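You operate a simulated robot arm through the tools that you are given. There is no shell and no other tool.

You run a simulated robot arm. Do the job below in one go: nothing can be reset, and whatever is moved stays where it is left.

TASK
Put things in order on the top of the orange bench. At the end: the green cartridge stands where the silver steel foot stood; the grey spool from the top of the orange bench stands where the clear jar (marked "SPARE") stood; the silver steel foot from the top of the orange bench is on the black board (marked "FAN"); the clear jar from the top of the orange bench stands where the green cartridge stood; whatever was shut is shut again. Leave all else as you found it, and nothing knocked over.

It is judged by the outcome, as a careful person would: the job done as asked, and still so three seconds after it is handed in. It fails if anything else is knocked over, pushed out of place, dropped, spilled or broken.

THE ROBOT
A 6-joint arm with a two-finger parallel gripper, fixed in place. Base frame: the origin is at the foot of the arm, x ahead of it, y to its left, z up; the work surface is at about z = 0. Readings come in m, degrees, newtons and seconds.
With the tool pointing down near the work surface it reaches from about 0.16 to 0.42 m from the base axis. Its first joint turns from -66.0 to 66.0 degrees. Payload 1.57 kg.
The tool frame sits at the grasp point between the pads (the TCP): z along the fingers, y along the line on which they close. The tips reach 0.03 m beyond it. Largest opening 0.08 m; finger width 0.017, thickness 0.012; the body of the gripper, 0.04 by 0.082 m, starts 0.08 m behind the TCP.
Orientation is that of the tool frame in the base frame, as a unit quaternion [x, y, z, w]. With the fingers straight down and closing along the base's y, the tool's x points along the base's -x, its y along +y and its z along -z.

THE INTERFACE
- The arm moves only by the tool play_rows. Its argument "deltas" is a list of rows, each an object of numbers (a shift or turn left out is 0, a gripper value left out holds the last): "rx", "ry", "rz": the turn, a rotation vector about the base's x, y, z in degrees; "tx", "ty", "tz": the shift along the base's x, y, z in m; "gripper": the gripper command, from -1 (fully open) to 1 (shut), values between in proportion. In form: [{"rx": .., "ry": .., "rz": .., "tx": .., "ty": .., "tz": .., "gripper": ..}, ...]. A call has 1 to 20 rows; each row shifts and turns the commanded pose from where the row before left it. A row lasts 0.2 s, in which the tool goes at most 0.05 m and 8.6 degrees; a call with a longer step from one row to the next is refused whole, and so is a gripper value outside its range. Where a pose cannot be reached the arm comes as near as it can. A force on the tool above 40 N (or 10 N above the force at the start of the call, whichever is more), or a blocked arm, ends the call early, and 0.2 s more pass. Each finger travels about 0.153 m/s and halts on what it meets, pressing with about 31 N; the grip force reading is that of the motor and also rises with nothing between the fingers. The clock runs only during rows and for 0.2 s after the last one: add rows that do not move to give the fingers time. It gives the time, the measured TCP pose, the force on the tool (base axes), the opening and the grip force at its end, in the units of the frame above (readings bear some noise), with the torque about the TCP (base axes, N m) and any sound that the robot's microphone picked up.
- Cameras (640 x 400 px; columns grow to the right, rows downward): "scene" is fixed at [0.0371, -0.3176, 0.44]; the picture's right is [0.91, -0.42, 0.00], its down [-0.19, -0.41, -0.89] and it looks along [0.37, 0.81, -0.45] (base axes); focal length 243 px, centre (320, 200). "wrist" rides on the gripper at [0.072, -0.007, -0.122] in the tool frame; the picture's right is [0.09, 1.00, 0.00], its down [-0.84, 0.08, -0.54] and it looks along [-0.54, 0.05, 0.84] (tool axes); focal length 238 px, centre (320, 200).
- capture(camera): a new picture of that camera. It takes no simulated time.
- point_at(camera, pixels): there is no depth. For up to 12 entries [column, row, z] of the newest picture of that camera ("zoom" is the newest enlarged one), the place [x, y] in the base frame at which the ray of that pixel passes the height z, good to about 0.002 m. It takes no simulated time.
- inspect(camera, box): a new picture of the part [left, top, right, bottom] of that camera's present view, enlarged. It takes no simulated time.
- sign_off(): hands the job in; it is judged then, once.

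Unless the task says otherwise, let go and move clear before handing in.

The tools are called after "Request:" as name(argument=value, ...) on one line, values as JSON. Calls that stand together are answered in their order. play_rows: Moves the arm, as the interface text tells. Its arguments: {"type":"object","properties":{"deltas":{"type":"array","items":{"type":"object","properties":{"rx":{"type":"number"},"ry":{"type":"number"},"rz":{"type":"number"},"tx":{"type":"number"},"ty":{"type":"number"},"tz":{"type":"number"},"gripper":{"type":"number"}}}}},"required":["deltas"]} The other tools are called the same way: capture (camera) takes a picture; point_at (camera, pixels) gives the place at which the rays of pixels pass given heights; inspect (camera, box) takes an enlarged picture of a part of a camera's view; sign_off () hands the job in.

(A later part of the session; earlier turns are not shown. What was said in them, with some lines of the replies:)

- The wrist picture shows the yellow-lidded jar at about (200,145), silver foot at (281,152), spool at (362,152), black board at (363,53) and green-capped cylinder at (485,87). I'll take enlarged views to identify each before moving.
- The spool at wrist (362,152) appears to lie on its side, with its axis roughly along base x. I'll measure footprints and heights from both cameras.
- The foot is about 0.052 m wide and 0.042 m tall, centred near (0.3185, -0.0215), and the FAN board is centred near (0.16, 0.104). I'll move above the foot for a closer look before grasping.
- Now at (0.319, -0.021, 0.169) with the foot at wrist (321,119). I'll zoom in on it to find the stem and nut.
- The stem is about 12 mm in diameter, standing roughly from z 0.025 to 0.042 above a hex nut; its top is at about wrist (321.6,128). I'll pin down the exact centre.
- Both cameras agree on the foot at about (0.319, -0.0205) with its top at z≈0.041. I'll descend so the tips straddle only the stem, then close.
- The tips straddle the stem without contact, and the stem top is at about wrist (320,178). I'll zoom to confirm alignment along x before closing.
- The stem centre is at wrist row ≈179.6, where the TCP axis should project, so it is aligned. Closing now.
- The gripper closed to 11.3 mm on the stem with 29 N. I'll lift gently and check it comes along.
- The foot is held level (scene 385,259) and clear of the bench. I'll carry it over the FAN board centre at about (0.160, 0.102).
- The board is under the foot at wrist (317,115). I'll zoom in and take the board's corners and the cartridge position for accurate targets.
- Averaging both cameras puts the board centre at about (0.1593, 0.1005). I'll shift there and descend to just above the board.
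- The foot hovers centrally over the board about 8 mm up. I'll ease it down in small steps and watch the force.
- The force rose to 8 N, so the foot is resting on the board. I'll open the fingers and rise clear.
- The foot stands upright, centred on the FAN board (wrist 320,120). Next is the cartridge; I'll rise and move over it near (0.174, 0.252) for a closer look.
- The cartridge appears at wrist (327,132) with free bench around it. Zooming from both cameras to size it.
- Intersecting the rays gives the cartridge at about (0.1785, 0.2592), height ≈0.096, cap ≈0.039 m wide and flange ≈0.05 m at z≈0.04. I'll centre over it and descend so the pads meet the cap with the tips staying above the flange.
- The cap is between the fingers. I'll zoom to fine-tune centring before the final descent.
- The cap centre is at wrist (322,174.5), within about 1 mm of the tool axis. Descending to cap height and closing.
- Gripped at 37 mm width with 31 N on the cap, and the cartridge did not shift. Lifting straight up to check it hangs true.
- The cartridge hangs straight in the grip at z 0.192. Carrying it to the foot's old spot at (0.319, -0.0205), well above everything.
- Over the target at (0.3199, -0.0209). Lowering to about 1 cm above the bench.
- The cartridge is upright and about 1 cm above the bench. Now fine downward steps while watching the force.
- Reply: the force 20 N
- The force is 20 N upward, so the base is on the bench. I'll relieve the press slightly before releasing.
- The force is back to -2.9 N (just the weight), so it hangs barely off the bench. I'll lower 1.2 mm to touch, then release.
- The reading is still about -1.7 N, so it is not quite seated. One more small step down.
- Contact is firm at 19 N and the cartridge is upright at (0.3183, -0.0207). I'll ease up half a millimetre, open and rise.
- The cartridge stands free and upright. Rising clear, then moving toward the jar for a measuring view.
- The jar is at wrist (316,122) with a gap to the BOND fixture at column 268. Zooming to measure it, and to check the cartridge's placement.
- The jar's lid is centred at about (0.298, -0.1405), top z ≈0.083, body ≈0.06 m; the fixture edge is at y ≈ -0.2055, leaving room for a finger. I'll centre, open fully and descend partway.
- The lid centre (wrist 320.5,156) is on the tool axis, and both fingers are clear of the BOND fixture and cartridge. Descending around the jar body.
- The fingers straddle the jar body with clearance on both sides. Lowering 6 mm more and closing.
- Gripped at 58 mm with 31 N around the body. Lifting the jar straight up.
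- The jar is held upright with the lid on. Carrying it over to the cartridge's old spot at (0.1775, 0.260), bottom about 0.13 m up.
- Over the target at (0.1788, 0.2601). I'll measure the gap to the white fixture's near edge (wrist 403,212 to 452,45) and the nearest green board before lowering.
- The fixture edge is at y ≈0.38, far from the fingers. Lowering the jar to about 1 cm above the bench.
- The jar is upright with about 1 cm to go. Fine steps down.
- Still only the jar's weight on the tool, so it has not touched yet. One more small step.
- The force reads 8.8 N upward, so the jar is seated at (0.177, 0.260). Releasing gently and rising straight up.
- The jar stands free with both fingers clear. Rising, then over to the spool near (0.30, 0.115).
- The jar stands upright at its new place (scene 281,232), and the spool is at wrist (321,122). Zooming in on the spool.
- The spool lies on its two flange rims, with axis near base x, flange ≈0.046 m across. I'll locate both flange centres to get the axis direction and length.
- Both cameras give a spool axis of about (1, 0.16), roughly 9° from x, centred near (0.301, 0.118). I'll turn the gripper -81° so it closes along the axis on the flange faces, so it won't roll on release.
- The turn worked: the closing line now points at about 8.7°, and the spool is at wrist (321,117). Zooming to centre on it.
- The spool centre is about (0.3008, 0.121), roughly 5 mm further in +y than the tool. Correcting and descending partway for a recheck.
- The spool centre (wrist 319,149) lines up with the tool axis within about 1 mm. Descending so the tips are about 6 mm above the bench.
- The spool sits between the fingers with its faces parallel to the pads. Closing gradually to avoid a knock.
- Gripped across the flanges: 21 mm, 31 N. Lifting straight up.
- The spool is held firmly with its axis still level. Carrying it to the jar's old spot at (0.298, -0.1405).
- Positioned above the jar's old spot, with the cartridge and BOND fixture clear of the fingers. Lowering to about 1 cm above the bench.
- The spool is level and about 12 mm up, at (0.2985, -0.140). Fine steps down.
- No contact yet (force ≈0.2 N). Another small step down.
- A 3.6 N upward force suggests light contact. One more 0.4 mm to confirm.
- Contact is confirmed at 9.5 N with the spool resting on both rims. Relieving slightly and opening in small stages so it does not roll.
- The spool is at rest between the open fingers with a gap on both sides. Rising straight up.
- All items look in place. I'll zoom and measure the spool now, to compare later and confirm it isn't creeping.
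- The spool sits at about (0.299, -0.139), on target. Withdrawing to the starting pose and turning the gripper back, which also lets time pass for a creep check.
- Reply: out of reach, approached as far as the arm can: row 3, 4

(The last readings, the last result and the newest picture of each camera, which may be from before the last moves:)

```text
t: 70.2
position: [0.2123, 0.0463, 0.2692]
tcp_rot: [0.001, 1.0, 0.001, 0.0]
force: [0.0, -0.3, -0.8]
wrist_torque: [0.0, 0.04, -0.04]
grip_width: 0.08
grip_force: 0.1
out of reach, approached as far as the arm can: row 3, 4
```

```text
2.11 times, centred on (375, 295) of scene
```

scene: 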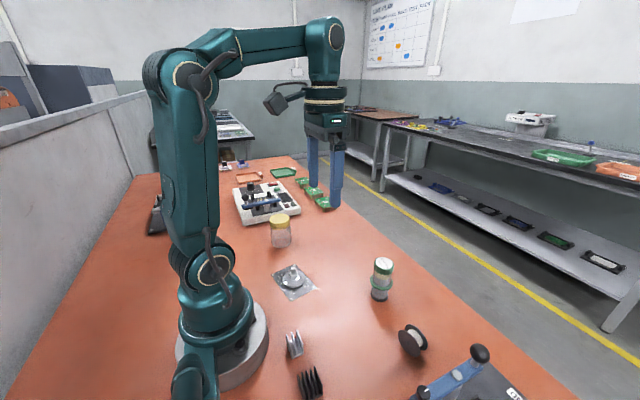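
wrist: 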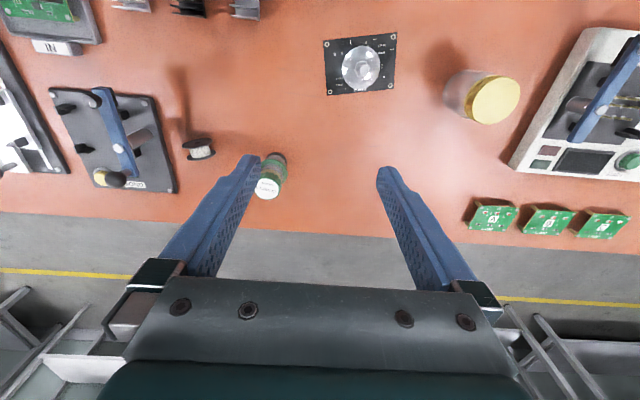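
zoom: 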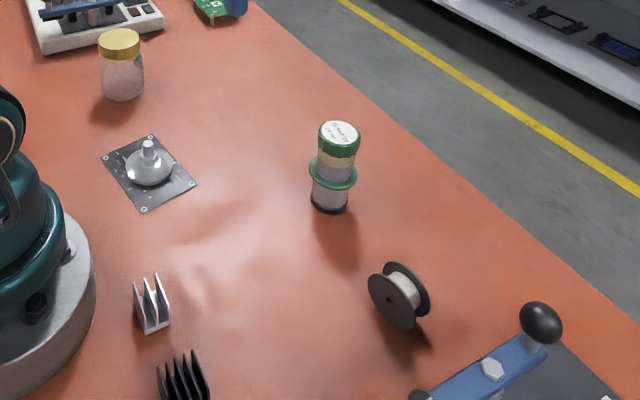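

Everything is standing in place. One last check of the same scene crop as before, to confirm the spool hasn't moved.

Request:
inspect(camera="scene", box=[340, 230, 500, 390])

Request:
inspect(camera="wrist", box=[310, 20, 540, 140])

```text
2.50 times, centred on (420, 310) of scene
```

zoom: 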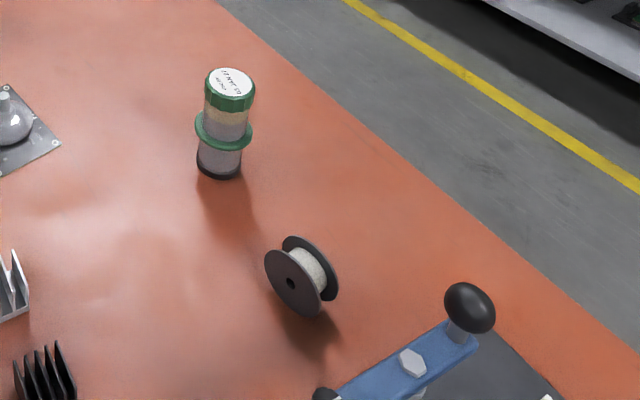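

```text
2.78 times, centred on (425, 80) of wrist
```

zoom: 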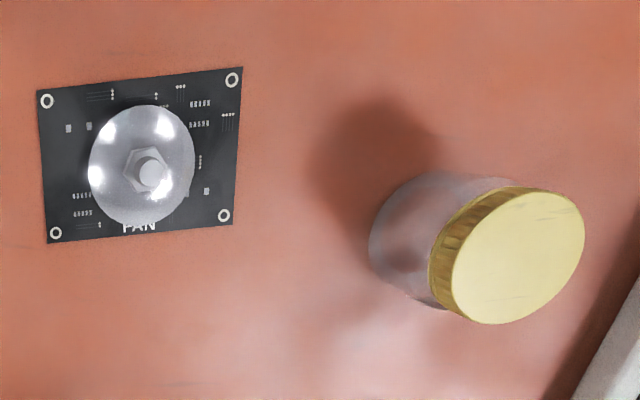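

The spool is in the same spot as 3.6 s ago (zoom 291,283). The foot is wholly on the FAN board, the jar (lid shut) and cartridge stand upright, and the arm is clear, so I'm handing in.

Request:
sign_off()

```text
The job is handed in.
```

The job is done and handed in. The last pictures show all four items where you asked, and nothing was knocked over:

- **Silver steel foot:** upright and fully on the black FAN board, close to its centre.
- **Green cartridge:** upright where the foot stood, within a few millimetres.
- **Clear jar:** upright where the cartridge stood. Its lid stayed shut throughout, and nothing else was opened.
- **Grey spool:** where the jar stood. I set it down on its rims, lying on its side as I found it, and it had not rolled when I checked a few seconds later.

Nothing else on the bench was touched. The gripper is open and back near its starting position, clear of everything. I never saw the "SPARE" label on the jar, but it was the only clear jar in reach on the bench.
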